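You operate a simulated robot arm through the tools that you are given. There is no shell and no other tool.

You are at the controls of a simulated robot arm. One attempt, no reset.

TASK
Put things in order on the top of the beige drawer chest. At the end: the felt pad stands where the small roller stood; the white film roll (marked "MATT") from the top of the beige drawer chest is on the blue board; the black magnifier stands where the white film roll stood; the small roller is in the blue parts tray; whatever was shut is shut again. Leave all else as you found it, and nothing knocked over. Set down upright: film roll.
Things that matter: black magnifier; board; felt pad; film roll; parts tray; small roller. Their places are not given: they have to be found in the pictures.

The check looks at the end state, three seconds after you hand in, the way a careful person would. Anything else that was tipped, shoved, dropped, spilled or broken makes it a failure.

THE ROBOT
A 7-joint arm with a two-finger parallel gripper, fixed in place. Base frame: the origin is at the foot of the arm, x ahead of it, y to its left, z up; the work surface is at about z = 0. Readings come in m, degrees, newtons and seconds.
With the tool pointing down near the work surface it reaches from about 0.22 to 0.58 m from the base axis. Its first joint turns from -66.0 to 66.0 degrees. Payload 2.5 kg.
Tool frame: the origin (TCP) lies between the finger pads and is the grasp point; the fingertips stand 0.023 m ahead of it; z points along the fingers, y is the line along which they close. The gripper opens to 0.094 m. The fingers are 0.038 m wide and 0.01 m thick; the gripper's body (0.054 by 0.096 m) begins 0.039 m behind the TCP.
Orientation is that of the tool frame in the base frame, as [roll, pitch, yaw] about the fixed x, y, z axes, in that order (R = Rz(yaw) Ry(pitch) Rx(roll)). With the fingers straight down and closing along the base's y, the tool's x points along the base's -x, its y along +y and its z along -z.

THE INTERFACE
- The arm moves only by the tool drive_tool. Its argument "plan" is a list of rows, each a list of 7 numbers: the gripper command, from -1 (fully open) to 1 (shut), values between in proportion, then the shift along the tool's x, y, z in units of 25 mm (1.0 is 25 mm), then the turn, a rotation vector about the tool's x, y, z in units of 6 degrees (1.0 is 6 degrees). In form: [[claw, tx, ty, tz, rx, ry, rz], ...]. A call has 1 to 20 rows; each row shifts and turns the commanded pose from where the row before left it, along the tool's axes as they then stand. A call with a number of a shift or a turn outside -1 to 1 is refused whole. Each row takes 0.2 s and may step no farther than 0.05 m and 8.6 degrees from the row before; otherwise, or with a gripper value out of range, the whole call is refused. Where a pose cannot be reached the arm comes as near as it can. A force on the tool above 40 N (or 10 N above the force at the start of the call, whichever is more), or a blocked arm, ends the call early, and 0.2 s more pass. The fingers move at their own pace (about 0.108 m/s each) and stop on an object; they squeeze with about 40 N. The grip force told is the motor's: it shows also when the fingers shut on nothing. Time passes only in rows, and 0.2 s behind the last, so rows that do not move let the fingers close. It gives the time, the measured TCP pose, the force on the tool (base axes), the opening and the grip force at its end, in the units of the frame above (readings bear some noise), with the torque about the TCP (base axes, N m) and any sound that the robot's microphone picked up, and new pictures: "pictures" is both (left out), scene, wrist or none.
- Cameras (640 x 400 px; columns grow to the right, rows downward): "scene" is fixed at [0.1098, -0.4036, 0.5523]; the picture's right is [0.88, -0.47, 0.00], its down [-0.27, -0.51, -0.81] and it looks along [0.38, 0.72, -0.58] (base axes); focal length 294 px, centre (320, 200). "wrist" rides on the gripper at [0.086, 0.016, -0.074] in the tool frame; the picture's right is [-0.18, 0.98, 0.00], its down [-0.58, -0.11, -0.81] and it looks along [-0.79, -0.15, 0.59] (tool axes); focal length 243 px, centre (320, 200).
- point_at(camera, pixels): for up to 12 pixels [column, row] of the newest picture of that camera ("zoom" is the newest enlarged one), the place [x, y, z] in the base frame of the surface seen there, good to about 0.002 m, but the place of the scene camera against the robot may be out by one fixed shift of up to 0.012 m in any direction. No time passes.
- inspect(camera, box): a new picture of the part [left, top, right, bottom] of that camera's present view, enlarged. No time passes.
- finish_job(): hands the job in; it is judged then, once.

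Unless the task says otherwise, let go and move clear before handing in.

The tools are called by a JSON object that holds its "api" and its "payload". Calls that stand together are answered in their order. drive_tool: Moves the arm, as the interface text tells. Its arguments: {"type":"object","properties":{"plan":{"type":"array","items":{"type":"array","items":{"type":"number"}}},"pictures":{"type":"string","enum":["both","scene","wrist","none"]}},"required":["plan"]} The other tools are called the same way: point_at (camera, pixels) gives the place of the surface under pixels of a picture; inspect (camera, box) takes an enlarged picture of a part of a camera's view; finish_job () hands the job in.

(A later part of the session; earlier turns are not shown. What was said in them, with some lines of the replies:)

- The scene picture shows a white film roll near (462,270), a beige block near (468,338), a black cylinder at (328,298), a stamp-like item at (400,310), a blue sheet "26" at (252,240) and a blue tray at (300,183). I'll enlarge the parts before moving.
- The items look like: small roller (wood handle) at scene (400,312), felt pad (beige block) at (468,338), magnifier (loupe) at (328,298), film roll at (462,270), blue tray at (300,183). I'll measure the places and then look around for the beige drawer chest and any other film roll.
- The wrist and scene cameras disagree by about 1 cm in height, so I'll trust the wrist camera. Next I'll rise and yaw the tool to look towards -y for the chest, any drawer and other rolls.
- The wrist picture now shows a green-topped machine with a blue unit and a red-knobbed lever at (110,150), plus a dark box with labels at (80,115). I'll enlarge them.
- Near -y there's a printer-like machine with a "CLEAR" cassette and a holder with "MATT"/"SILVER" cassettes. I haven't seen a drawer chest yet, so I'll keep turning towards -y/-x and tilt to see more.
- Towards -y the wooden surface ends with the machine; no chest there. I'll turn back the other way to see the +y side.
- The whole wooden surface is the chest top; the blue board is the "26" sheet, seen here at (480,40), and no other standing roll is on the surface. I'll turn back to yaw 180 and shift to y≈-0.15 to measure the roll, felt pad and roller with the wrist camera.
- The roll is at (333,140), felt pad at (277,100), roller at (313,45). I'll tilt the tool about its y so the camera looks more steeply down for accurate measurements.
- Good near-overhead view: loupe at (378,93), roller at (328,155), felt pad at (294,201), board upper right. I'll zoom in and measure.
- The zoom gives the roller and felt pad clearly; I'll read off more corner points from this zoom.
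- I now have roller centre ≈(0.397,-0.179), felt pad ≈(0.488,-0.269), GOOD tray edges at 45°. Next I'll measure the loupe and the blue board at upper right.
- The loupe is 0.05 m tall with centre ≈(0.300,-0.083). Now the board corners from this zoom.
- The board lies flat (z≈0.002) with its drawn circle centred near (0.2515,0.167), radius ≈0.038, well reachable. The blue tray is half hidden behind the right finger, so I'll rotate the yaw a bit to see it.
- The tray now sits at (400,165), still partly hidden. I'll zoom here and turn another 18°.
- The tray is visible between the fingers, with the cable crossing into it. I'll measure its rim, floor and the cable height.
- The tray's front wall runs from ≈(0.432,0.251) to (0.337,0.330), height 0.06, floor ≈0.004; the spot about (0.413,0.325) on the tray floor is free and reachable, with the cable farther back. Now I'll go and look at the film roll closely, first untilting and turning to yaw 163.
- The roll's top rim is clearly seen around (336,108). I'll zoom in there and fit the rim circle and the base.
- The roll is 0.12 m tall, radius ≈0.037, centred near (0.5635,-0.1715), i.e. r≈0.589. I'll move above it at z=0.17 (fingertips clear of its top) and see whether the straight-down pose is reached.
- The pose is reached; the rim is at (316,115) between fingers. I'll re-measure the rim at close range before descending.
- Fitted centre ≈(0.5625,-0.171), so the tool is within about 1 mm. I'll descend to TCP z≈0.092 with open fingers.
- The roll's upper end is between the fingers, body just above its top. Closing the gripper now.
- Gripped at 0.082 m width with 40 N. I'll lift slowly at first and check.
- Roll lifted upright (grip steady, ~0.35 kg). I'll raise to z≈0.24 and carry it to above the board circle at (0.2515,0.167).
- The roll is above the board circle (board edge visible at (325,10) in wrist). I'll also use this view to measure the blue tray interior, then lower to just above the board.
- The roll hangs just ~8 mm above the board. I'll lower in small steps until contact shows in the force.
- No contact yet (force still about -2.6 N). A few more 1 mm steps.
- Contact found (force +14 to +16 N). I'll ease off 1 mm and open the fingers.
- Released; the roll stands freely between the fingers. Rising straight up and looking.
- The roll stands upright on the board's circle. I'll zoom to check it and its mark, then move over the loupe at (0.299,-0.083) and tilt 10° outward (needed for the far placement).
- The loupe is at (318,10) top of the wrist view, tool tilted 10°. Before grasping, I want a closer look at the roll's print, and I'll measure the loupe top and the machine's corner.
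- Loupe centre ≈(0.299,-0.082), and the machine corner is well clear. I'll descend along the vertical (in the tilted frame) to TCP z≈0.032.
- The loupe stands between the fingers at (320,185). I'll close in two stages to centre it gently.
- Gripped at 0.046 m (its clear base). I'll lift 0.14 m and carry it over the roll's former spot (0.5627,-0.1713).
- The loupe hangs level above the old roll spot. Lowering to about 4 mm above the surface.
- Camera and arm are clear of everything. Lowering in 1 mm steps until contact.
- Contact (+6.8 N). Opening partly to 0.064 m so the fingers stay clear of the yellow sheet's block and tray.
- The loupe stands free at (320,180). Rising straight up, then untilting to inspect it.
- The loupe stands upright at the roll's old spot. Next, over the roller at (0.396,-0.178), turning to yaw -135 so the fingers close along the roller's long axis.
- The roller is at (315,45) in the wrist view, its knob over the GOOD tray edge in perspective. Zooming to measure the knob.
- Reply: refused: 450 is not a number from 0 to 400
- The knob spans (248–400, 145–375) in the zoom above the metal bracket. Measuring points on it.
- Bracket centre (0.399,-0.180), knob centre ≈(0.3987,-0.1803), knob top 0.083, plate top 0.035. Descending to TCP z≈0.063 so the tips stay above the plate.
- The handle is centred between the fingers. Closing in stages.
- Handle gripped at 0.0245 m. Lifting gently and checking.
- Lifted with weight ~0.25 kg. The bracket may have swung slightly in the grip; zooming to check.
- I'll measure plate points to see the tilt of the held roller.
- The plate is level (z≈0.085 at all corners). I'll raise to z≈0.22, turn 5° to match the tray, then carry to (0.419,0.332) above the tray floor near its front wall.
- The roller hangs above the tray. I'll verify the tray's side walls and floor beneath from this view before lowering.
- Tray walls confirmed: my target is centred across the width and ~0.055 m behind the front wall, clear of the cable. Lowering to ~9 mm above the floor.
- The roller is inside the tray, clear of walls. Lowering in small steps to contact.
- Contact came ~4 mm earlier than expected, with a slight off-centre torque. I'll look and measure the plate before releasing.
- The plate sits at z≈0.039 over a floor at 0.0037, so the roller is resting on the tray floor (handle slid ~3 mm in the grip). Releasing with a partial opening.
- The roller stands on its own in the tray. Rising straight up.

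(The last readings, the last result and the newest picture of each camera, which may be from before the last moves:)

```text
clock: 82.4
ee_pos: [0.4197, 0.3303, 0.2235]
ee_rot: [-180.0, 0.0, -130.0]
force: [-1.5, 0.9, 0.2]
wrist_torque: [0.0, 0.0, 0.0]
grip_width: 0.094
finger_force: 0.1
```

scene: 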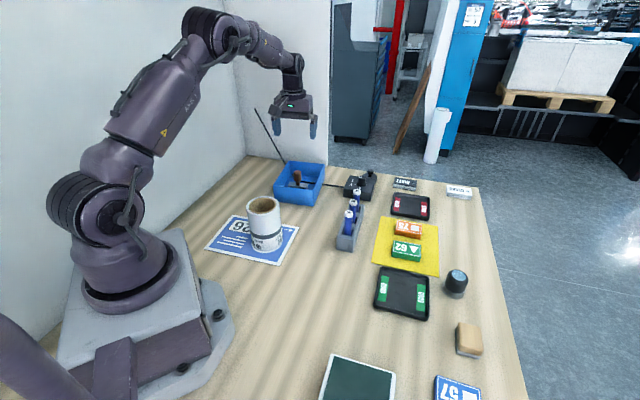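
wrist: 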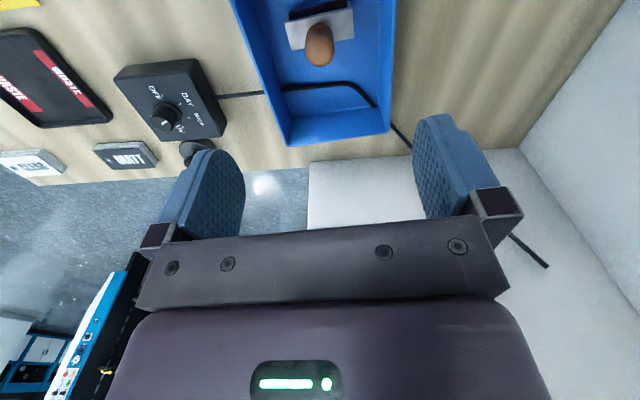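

The roller stands in the blue tray at wrist (320,40). Now I'll go to the felt pad area, yaw -135, to measure the pad closely.

{"api": "drive_tool", "payload": {"plan": [[-1, 0.967, -0.935, 0, 0, 0, 0], [-1, 0.967, -0.935, 0, 0, 0, 0], [-1, 0.967, -0.935, 0, 0, 0, 0], [-1, 0.967, -0.935, 0, 0, 0, 0], [-1, 0.967, -0.935, 0, 0, 0, 0], [-1, 0.967, -0.935, 0, 0, 0, 0], [-1, 0.967, -0.935, 0, 0, 0, 0], [-1, 0.967, -0.935, 0, 0, 0, 0], [-1, 0.967, -0.935, 0, 0, 0, 0], [-1, 0.967, -0.935, 0, 0, 0, 0], [-1, 0.967, -0.935, 0, 0, 0, 0], [-1, 0.967, -0.935, 0, 0, 0, 0], [-1, 0.967, -0.935, 0, 0, 0, 0], [-1, 0.967, -0.935, 0, 0, 0, 0], [-1, 0.967, -0.935, 0, 0, 0, 0], [-1, 0.967, -0.935, 0, 0, 0, 0], [-1, 0.967, -0.935, 0, 0, 0, 0], [-1, 0, 0, 0, 0, 0, 0.83], [-1, 0, 0, 0, 0, 0, 0]], "pictures": "both"}}

```text
clock: 86.4
ee_pos: [0.4591, -0.2409, 0.224]
ee_rot: [180.0, 0.1, -135.0]
force: [-0.4, 0.8, 0.2]
wrist_torque: [-0.01, -0.04, -0.01]
grip_width: 0.0941
finger_force: 0.1
```

scene: 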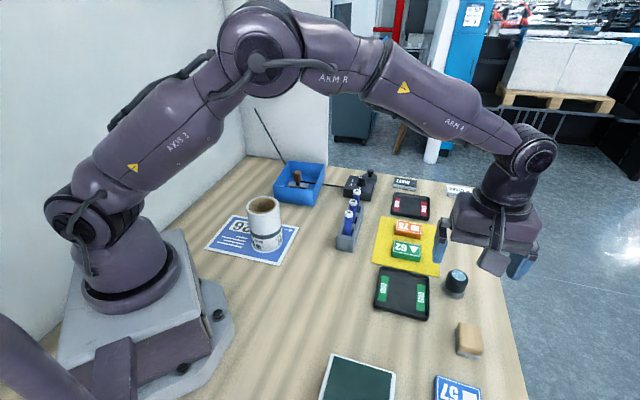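
wrist: 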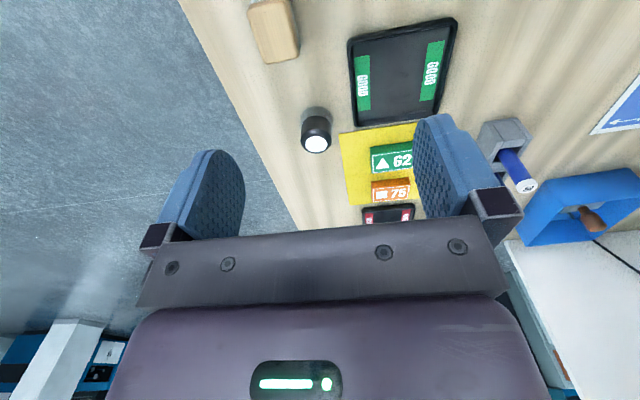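

The felt pad is at (274,30) in the wrist view. Zooming and measuring its top corners.

{"api": "inspect", "payload": {"camera": "wrist", "box": [234, 0, 314, 64]}}

{"api": "point_at", "payload": {"camera": "wrist", "pixels": [[249, 6], [287, 2], [297, 56], [265, 61], [272, 30], [258, 45], [294, 30], [255, 30], [298, 40], [290, 10], [280, 58], [268, 4]]}}

```text
6.25 times, centred on (274, 32) of wrist
```

zoom: 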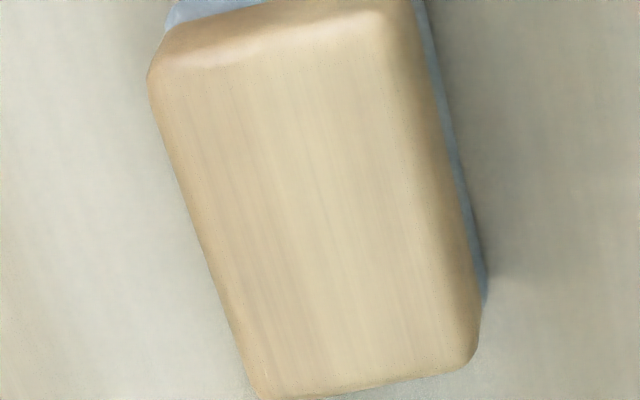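

```text
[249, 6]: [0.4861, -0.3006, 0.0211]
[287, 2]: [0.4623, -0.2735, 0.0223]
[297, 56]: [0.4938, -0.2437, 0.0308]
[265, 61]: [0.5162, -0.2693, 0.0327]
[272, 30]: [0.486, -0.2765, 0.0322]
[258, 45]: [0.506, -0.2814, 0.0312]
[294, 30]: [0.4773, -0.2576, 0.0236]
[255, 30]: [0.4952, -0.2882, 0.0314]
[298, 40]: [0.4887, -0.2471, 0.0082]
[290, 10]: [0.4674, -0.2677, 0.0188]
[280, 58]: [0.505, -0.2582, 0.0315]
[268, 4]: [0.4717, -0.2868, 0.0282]
```

Pad centre ≈(0.4896,-0.2718), short side ≈0.036 along 135°. Moving above and descending part way to z≈0.1 to check alignment.

{"api": "drive_tool", "payload": {"plan": [[-1, 0.01, -0.868, 0, 0, 0, 0], [-1, 0, -0.868, 0, 0, 0, 0], [-1, 0, 0, 1, 0, 0, 0], [-1, 0, 0, 1, 0, 0, 0], [-1, 0, 0, 1, 0, 0, 0], [-1, 0, 0, 1, 0, 0, 0], [-1, 0, 0, 1, 0, 0, 0], [-1, 0, 0, 0, 0, 0, 0]], "pictures": "both"}}

```text
clock: 88.2
ee_pos: [0.4894, -0.2697, 0.0975]
ee_rot: [180.0, 0.1, -135.0]
force: [0.1, 0.2, 0.7]
wrist_torque: [-0.03, -0.05, 0.02]
grip_width: 0.094
finger_force: 0.0
```

scene: 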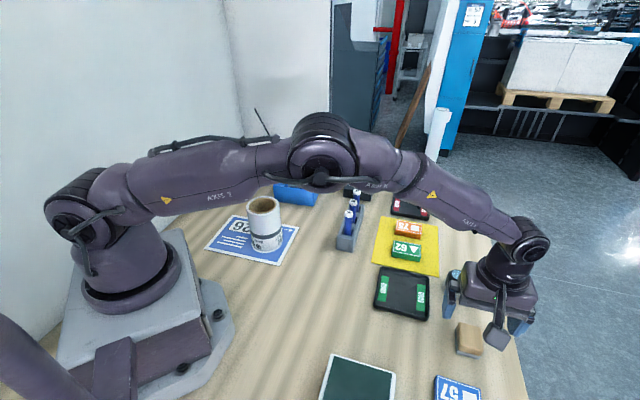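
wrist: 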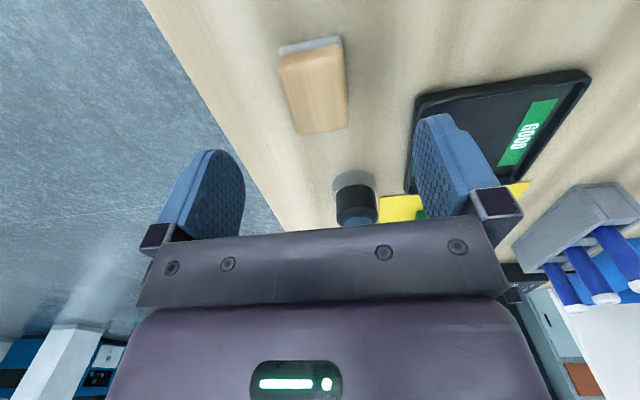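

Pad at (313,88) between the fingers; the loupe is 0.12 m beyond. Re-measuring the pad at close range.

{"api": "point_at", "payload": {"camera": "wrist", "pixels": [[281, 62], [343, 48], [347, 120], [297, 132], [312, 90], [284, 90], [345, 85], [345, 100], [290, 110], [281, 50], [340, 40], [320, 130]]}}

{"api": "inspect", "payload": {"camera": "wrist", "box": [250, 20, 390, 150]}}

```text
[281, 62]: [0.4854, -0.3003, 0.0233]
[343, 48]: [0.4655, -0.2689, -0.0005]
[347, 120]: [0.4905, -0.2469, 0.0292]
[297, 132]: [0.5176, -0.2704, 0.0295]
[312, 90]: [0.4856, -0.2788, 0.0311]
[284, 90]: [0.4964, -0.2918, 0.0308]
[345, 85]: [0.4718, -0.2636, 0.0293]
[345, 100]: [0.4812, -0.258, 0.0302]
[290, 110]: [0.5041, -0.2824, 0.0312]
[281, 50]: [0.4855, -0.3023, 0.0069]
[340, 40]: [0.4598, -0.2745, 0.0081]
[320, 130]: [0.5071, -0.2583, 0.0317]
```

```text
3.08 times, centred on (320, 85) of wrist
```

zoom: 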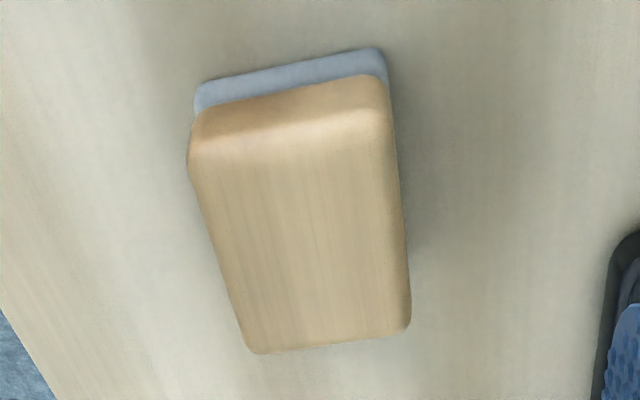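

The pad's long axis is about 42.7°, so I'll turn 2.3°, shift ~2 mm, and descend to TCP z≈0.0275.

{"api": "drive_tool", "payload": {"plan": [[-1, 0.1, -0.07, 0, 0, 0, 0.38], [-1, 0, 0, 0.7, 0, 0, 0], [-1, 0, 0, 0.7, 0, 0, 0], [-1, 0, 0, 0.7, 0, 0, 0], [-1, 0, 0, 0.7, 0, 0, 0], [-1, 0, 0, 0, 0, 0, 0]], "pictures": "both"}}

```text
clock: 89.6
ee_pos: [0.4904, -0.2732, 0.0288]
ee_rot: [180.0, -0.1, -137.3]
force: [0.1, 0.4, 0.3]
wrist_torque: [-0.01, -0.04, -0.02]
grip_width: 0.0941
finger_force: 0.0
```

scene: 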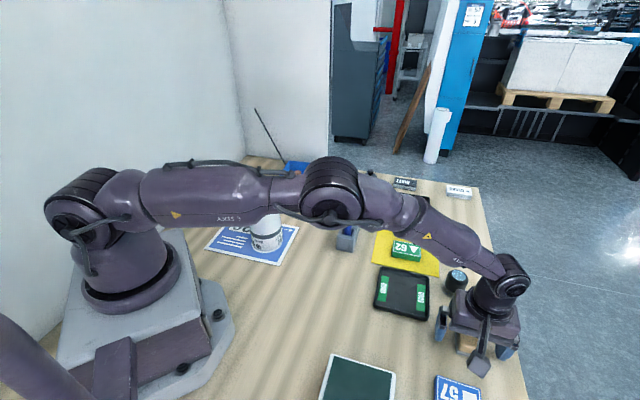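
wrist: 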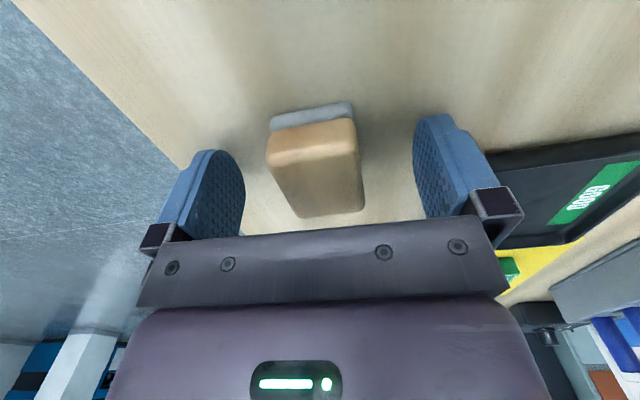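

The pad is centred between the fingers. Closing in stages.

{"api": "drive_tool", "payload": {"plan": [[0, 0, 0, 0, 0, 0, 0], [0, 0, 0, 0, 0, 0, 0], [1, 0, 0, 0, 0, 0, 0], [1, 0, 0, 0, 0, 0, 0], [1, 0, 0, 0, 0, 0, 0]], "pictures": "wrist"}}

```text
clock: 90.8
ee_pos: [0.4892, -0.2735, 0.0286]
ee_rot: [179.9, 0.0, -137.3]
force: [0.6, 0.0, -0.8]
wrist_torque: [-0.02, -0.01, 0.01]
grip_width: 0.0396
finger_force: 39.5
```

wrist: 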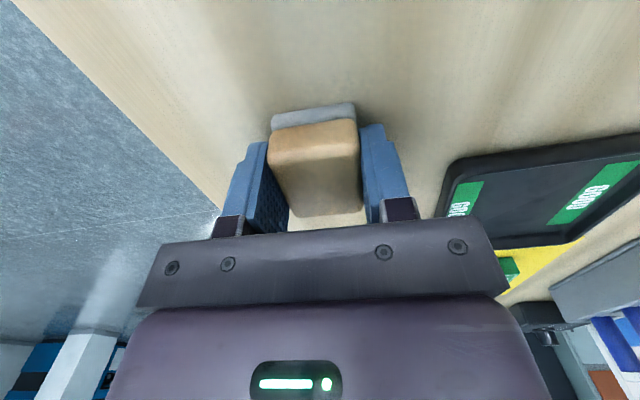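

Pad gripped at 0.040 m. Lifting 0.1 m, aligning to 45°, and carrying to the roller's old spot (0.397,-0.182).

{"api": "drive_tool", "payload": {"plan": [[1, 0, 0, -0.3, 0, 0, 0], [1, 0, 0, -0.7, 0, 0, 0], [1, 0, 0, -1, 0, 0, 0], [1, 0, 0, -1, 0, 0, 0], [1, 0, 0, -1, 0, 0, 0], [1, 0, 0, 0, 0, 0, -0.38], [1, 0.007, 0.868, 0, 0, 0, 0], [1, 0.007, 0.868, 0, 0, 0, 0], [1, 0.007, 0.868, 0, 0, 0, 0], [1, 0.007, 0.868, 0, 0, 0, 0], [1, 0.007, 0.868, 0, 0, 0, 0], [1, 0.007, 0.868, 0, 0, 0, 0], [1, 0, 0, 0, 0, 0, 0]], "pictures": "both"}}

```text
clock: 93.6
ee_pos: [0.3957, -0.1824, 0.1268]
ee_rot: [-179.9, 0.1, -135.0]
force: [0.4, 0.3, -1.2]
wrist_torque: [-0.01, 0.0, 0.0]
grip_width: 0.0396
finger_force: 39.8
```

scene: 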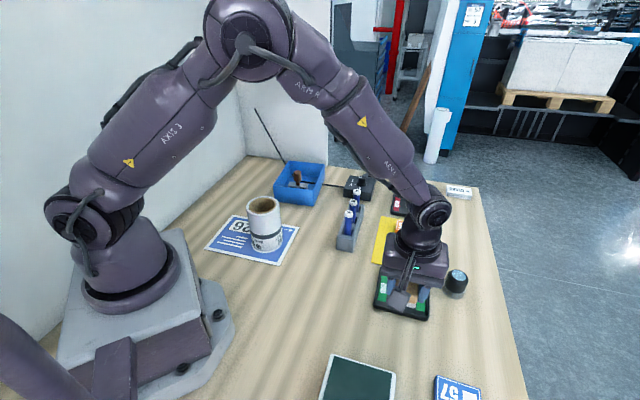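
wrist: 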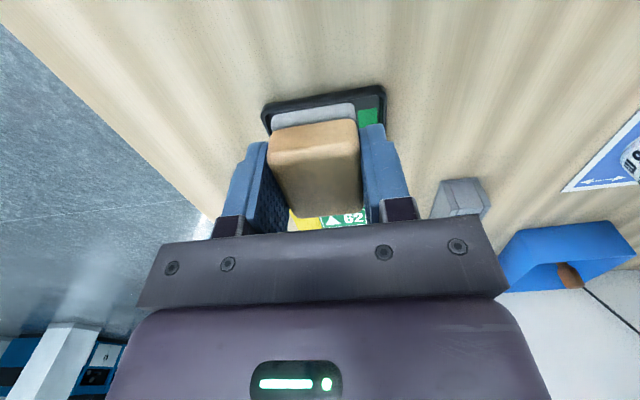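

The pad is above the spot; the GOOD tray edge lies just beyond. Measuring the tray's near rim again to be sure of the clearance.

{"api": "point_at", "payload": {"camera": "wrist", "pixels": [[264, 112], [290, 100], [320, 95], [350, 91], [380, 88], [384, 95], [320, 115], [275, 115], [354, 108], [285, 140], [350, 130], [320, 140]]}}

```text
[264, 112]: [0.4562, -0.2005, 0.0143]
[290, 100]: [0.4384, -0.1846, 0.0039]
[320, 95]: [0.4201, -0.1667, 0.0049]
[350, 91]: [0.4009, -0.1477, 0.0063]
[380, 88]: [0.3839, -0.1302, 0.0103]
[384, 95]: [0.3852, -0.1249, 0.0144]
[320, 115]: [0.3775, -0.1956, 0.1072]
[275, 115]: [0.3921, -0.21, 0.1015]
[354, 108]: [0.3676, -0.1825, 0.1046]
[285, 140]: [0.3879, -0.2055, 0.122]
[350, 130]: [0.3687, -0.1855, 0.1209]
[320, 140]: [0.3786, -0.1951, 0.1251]
```

The tray's near edge is at n·p=0.175 and the pad's far face at ≈0.1726, so I'll shift the pad 3.5 mm away from the tray for clearance and lower to ~4 mm above the surface.

{"api": "drive_tool", "payload": {"plan": [[1, 0.14, 0, 0, 0, 0, 0], [1, 0, 0, 0.75, 0, 0, 0], [1, 0, 0, 0.75, 0, 0, 0], [1, 0, 0, 0.75, 0, 0, 0], [1, 0, 0, 0.75, 0, 0, 0], [1, 0, 0, 0.75, 0, 0, 0], [1, 0, 0, 0, 0, 0, 0]], "pictures": "both"}}

```text
clock: 95.2
ee_pos: [0.3942, -0.1851, 0.0337]
ee_rot: [-180.0, 0.1, -134.9]
force: [0.7, -0.1, -1.1]
wrist_torque: [0.02, 0.01, -0.02]
grip_width: 0.0395
finger_force: 40.2
```

scene: 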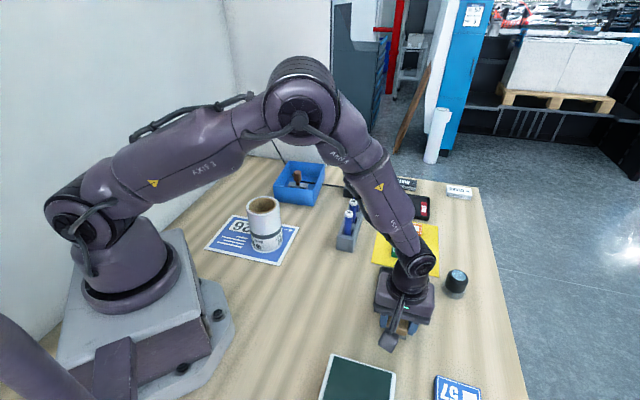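
wrist: 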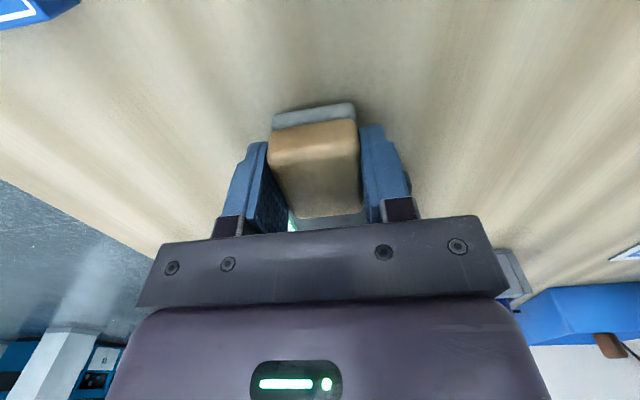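

Pad about 4–5 mm above the surface, no contact. Stepping down 1 mm at a time.

{"api": "drive_tool", "payload": {"plan": [[1, 0, 0, 0.06, 0, 0, 0], [1, 0, 0, 0.06, 0, 0, 0], [1, 0, 0, 0, 0, 0, 0]], "pictures": "none"}}

{"api": "drive_tool", "payload": {"plan": [[1, 0, 0, 0.04, 0, 0, 0], [1, 0, 0, 0, 0, 0, 0]], "pictures": "none"}}

```text
clock: 96.0
ee_pos: [0.3942, -0.1852, 0.0306]
ee_rot: [180.0, 0.0, -135.1]
force: [-0.1, 0.8, -0.7]
wrist_torque: [0.02, -0.02, -0.01]
grip_width: 0.0393
finger_force: 40.0
```

```text
clock: 96.6
ee_pos: [0.3938, -0.1859, 0.0298]
ee_rot: [-180.0, 0.1, -134.9]
force: [-1.0, 0.7, -0.6]
wrist_torque: [-0.01, -0.02, 0.01]
grip_width: 0.0393
finger_force: 39.8
```

{"api": "drive_tool", "payload": {"plan": [[1, 0, 0, 0.04, 0, 0, 0], [1, 0, 0, 0, 0, 0, 0]], "pictures": "none"}}

{"api": "drive_tool", "payload": {"plan": [[1, 0, 0, 0.03, 0, 0, 0], [1, 0, 0, 0, 0, 0, 0]], "pictures": "none"}}

```text
clock: 97.2
ee_pos: [0.3946, -0.1849, 0.0295]
ee_rot: [-179.9, 0.0, -135.0]
force: [0.4, 0.6, -1.0]
wrist_torque: [-0.02, -0.01, -0.01]
grip_width: 0.0394
finger_force: 40.0
```

```text
clock: 97.8
ee_pos: [0.3928, -0.1851, 0.0287]
ee_rot: [-179.9, 0.0, -135.0]
force: [-2.1, 0.9, 5.8]
wrist_torque: [-0.01, 0.12, -0.01]
grip_width: 0.0394
finger_force: 40.3
```

Contact (+5.8 N). Opening partly to 0.06 m.

{"api": "drive_tool", "payload": {"plan": [[0, 0, 0, 0, 0, 0, 0], [-0.28, 0, 0, 0, 0, 0, 0], [-0.28, 0, 0, 0, 0, 0, 0]], "pictures": "wrist"}}

```text
clock: 98.6
ee_pos: [0.3938, -0.1847, 0.0286]
ee_rot: [180.0, 0.0, -135.0]
force: [0.7, 0.2, 0.2]
wrist_torque: [-0.01, 0.01, -0.01]
grip_width: 0.06
finger_force: 0.1
```

wrist: 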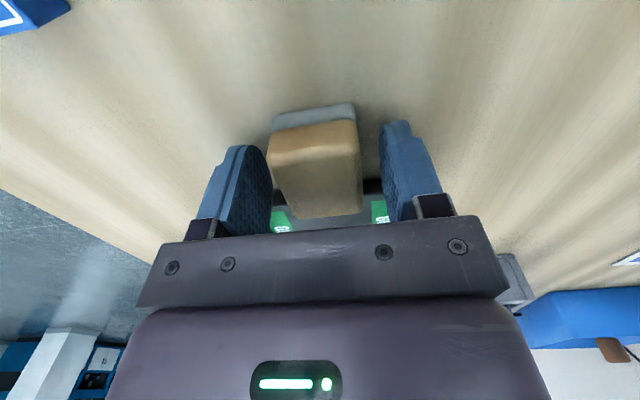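

Released cleanly. Rising straight up and viewing the whole scene.

{"api": "drive_tool", "payload": {"plan": [[-0.28, 0, 0, -0.4, 0, 0, 0], [-0.28, 0, 0, -0.8, 0, 0, 0], [-0.28, 0, 0, -0.8, 0, 0, 0], [-0.28, 0, 0, -0.8, 0, 0, 0], [-0.28, 0, 0, -0.9, 0, 0, 0], [-0.28, 0, 0, -0.9, 0, 0, 0], [-1, 0, 0, -0.9, 0, 0, 0], [-1, 0, 0, -0.9, 0, 0, 0], [-1, 0, 0, -0.9, 0, 0, 0]], "pictures": "both"}}

```text
clock: 100.6
ee_pos: [0.3938, -0.1844, 0.2112]
ee_rot: [-180.0, -0.1, -135.1]
force: [1.0, 0.9, -0.1]
wrist_torque: [-0.04, 0.01, -0.02]
grip_width: 0.094
finger_force: 0.0
```

scene: 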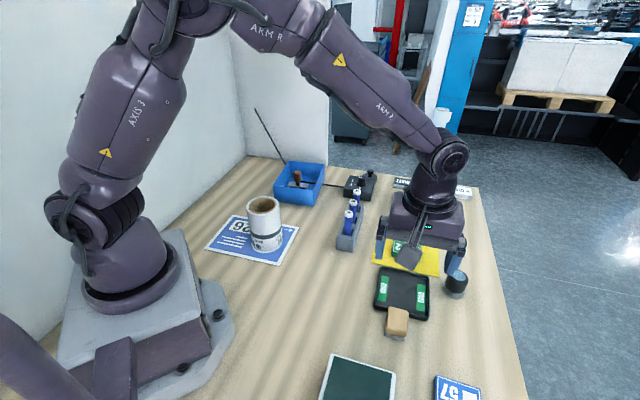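
wrist: 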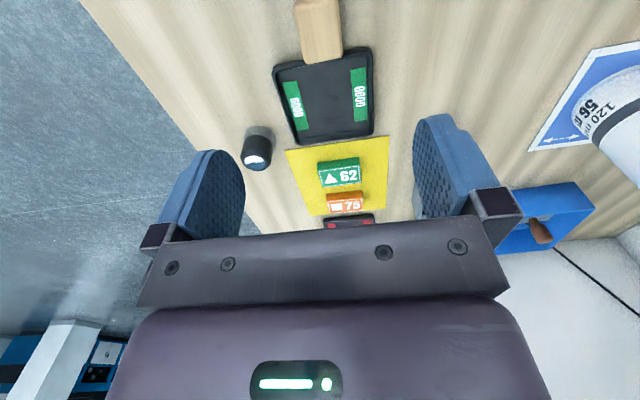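

Everything appears placed: pad at wrist (318,30), loupe at (257,147), roller in the tray at (540,232), roll at (610,110). I'll zoom to check each and also look for the "MATT" mark on the roll.

{"api": "inspect", "payload": {"camera": "wrist", "box": [540, 40, 640, 200]}}

{"api": "inspect", "payload": {"camera": "scene", "box": [360, 250, 480, 350]}}

{"api": "inspect", "payload": {"camera": "scene", "box": [200, 140, 380, 270]}}

{"api": "inspect", "payload": {"camera": "wrist", "box": [230, 0, 410, 120]}}

```text
2.50 times, centred on (590, 120) of wrist
```

zoom: 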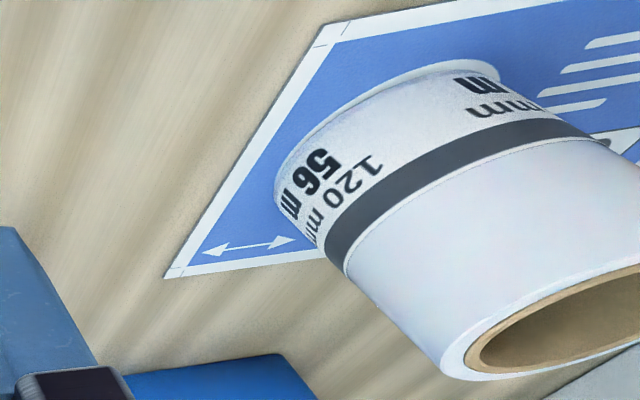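

```text
4.00 times, centred on (420, 300) of scene
```

zoom: 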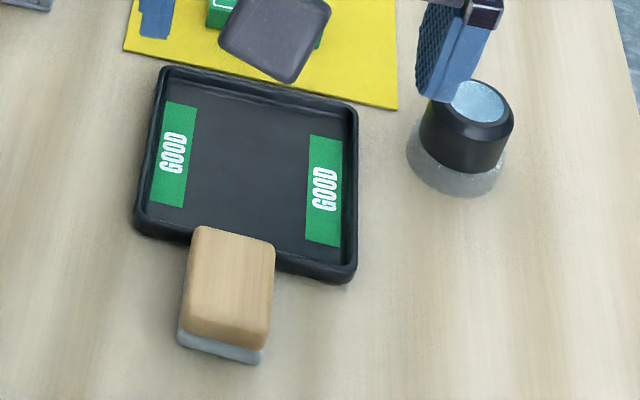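

```text
3.08 times, centred on (290, 205) of scene
```

zoom: 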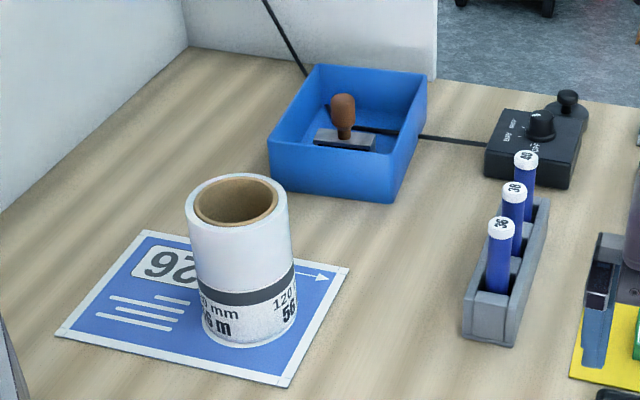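

```text
3.33 times, centred on (320, 60) of wrist
```

zoom: 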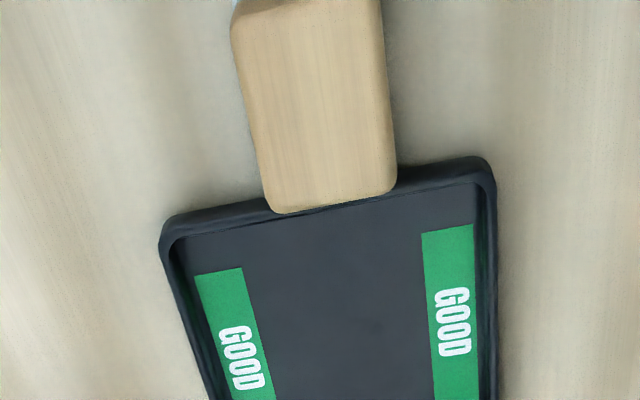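

The pad stands flat beside the GOOD tray, the roller is in the tray, the roll on the board. I'll check GOOD tray's edge for displacement and find where the wall is, before taking one more look at the roll's hidden side.

{"api": "point_at", "payload": {"camera": "scene", "pixels": [[245, 156], [215, 182], [180, 212], [230, 120], [190, 100], [150, 60], [300, 130]]}}

{"api": "point_at", "payload": {"camera": "wrist", "pixels": [[283, 68], [345, 52], [365, 50], [278, 72], [300, 142], [372, 128], [320, 30], [305, 60], [341, 52], [342, 25], [300, 30], [296, 5]]}}

```text
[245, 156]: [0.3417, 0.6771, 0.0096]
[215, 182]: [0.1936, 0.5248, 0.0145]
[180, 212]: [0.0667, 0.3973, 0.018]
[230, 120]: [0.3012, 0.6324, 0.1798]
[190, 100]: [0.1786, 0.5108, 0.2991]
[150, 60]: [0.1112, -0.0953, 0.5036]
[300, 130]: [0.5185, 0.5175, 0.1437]
```

```text
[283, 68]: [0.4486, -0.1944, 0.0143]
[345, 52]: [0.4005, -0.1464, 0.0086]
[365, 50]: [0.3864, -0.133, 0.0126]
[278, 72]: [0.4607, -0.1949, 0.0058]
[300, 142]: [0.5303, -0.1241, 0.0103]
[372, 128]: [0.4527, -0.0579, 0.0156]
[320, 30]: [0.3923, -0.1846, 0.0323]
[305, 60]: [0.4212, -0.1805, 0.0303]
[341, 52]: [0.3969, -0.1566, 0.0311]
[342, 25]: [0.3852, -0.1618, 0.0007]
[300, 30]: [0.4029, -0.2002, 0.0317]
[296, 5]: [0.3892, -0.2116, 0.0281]
```

GOOD tray is unmoved and the pad has ~9 mm clearance. The wall is far enough, so I'll take one look at the roll's hidden (+y) side from z≈0.31 to confirm its mark.

{"api": "drive_tool", "payload": {"plan": [[-1, 0, 0, -1, 0, 0, 0], [-1, 0, 0, -1, 0, 0, 0], [-1, -0.456, 0.94, -0.111, 0, 0, 0], [-1, -0.456, 0.94, -0.111, 0, 0, 0], [-1, -0.456, 0.94, -0.111, 0, 0, 0], [-1, -0.456, 0.94, -0.111, 0, 0, 0], [-1, -0.456, 0.94, -0.111, 0, 0, 0], [-1, -0.456, 0.94, -0.111, 0, 0, 0], [-1, -0.456, 0.94, -0.111, 0, 0, 0], [-1, -0.456, 0.94, -0.111, 0, 0, 0], [-1, -0.456, 0.94, -0.111, 0, 0, 0], [-1, -0.456, 0.94, -0.111, 0, 0, 0], [-1, -0.456, 0.94, -0.111, 0, 0, 0], [-1, -0.456, 0.94, -0.111, 0, 0, 0], [-1, -0.456, 0.94, -0.111, 0, 0, 0], [-1, -0.456, 0.94, -0.111, 0, 0, 0], [-1, -0.456, 0.94, -0.111, 0, 0, 0], [-1, -0.456, 0.94, -0.111, 0, 0, 0], [-1, -0.456, 0.94, -0.111, 0, 0, 0], [-1, -0.456, 0.94, -0.111, 0, 0, 0]], "pictures": "none"}}

{"api": "drive_tool", "payload": {"plan": [[-1, 0, 0, 0, 0, 0, 1], [-1, 0, 0, 0, 0, 0, 1], [-1, 0, 0, 0, 0, 0, 1], [-1, 0, 0, 0, 0, 0, 1], [-1, 0, 0, 0, 0, 0, 1], [-1, 0, 0, 0, 0, 0, 1], [-1, 0, 0, 0, 0, 0, 1], [-1, 0, 0, 0, 0, 0, 1], [-1, 0, 0, 0, 0, 0, 1], [-1, 0, 0, 0, 0, 0, 1], [-1, 0, 0, 0, 0, 0, 1], [-1, 0, 0, 0, 0, 0, 1], [-1, 0, 0, 0, 0, 0, 1], [-1, 0, 0, 0, 0, 0, 1], [-1, 0, 0, 0, 0, 0, 1], [-1, 0, 0, 0, 0, 0, 0.8], [-1, 0, 0, 0, 0, 0, 0]], "pictures": "both"}}

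```text
clock: 104.8
ee_pos: [0.2403, 0.2587, 0.3104]
ee_rot: [-180.0, 0.0, -135.0]
force: [-0.5, 0.3, 0.2]
wrist_torque: [0.0, 0.02, -0.01]
grip_width: 0.0941
finger_force: 0.0
```

```text
clock: 108.4
ee_pos: [0.241, 0.259, 0.3095]
ee_rot: [-180.0, 0.1, 130.1]
force: [0.0, -0.3, 0.4]
wrist_torque: [0.01, 0.01, -0.02]
grip_width: 0.0938
finger_force: 0.0
```

scene: 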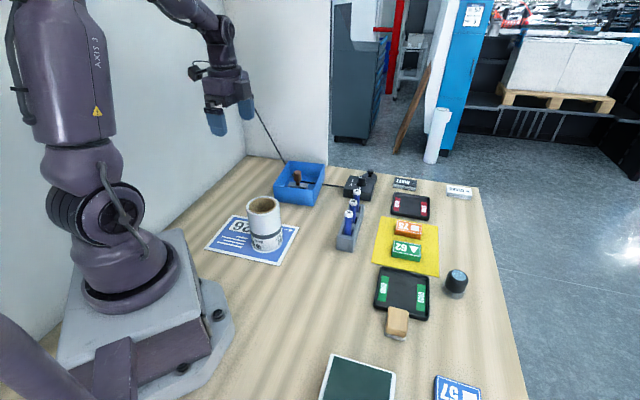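
wrist: 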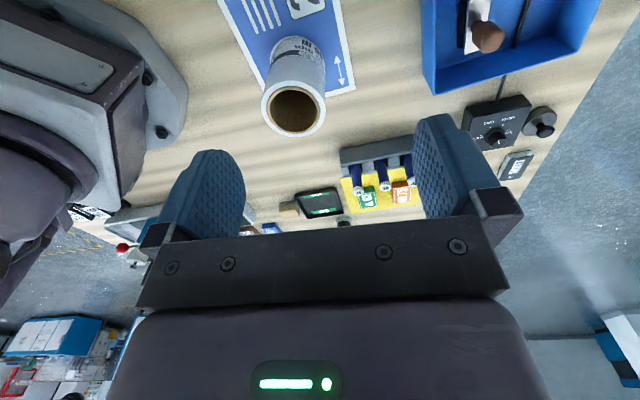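

{"api": "inspect", "payload": {"camera": "wrist", "box": [245, 20, 345, 90]}}

{"api": "inspect", "payload": {"camera": "wrist", "box": [410, 0, 610, 110]}}

{"api": "inspect", "payload": {"camera": "scene", "box": [330, 165, 530, 345]}}

```text
5.71 times, centred on (295, 55) of wrist
```

zoom: 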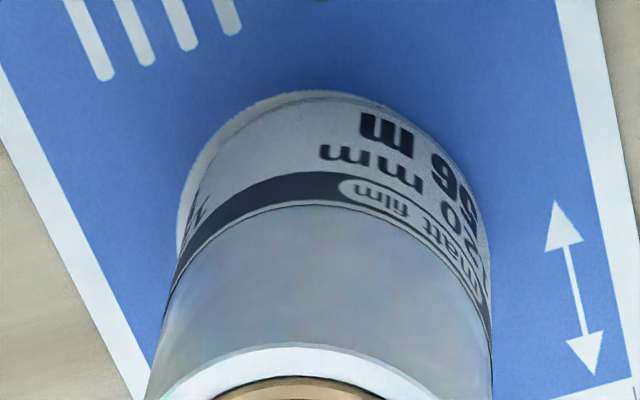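

```text
3.20 times, centred on (510, 55) of wrist
```

zoom: 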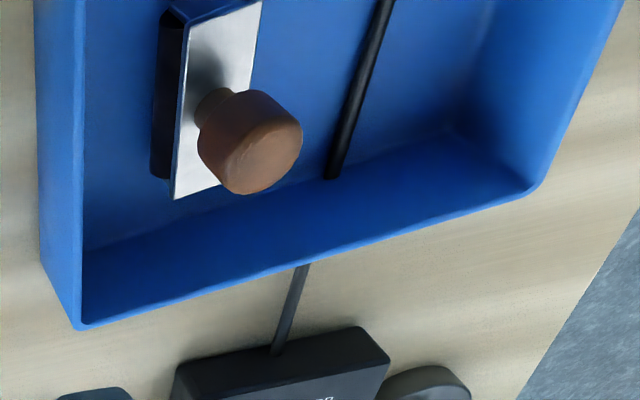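

```text
2.22 times, centred on (430, 255) of scene
```

zoom: 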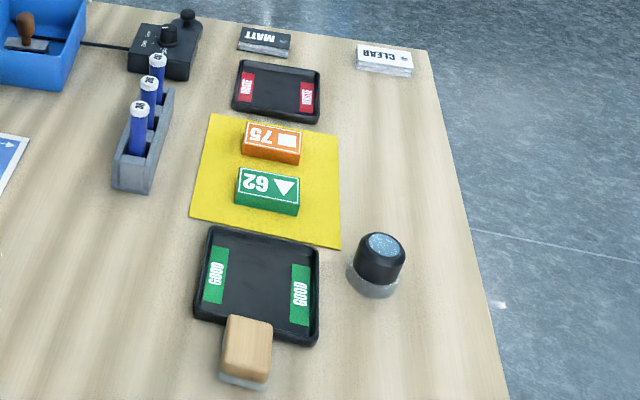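

The zoom reads "matt film" on the roll's band, so it's the right one. It stands upright on the blue board. The roller is in the blue tray, the loupe is on the roll's old spot, the felt pad is on the roller's old spot, and nothing else has moved. The arm is clear with the gripper open, so I'm handing in.

{"api": "finish_job", "payload": {}}

```text
The job is handed in.
```

The job is handed in, and the last pictures showed everything in its place:

- **Film roll:** it stands upright inside the printed circle on the blue board. Its band reads "matt film", so it was the right one.
- **Black magnifier:** it stands where the film roll stood.
- **Small roller:** it stands in the blue parts tray, clear of the cable that runs through the tray.
- **Felt pad:** it stands where the small roller stood. I set it about 5 mm to one side so it would not touch the "GOOD" tray next to it.

I never saw any drawer on the chest, and nothing had to be opened or shut. I re-measured the "GOOD" tray and it had not moved. The other items looked unchanged in the pictures, with nothing tipped. The arm was clear of everything, with the gripper open, when I handed in.
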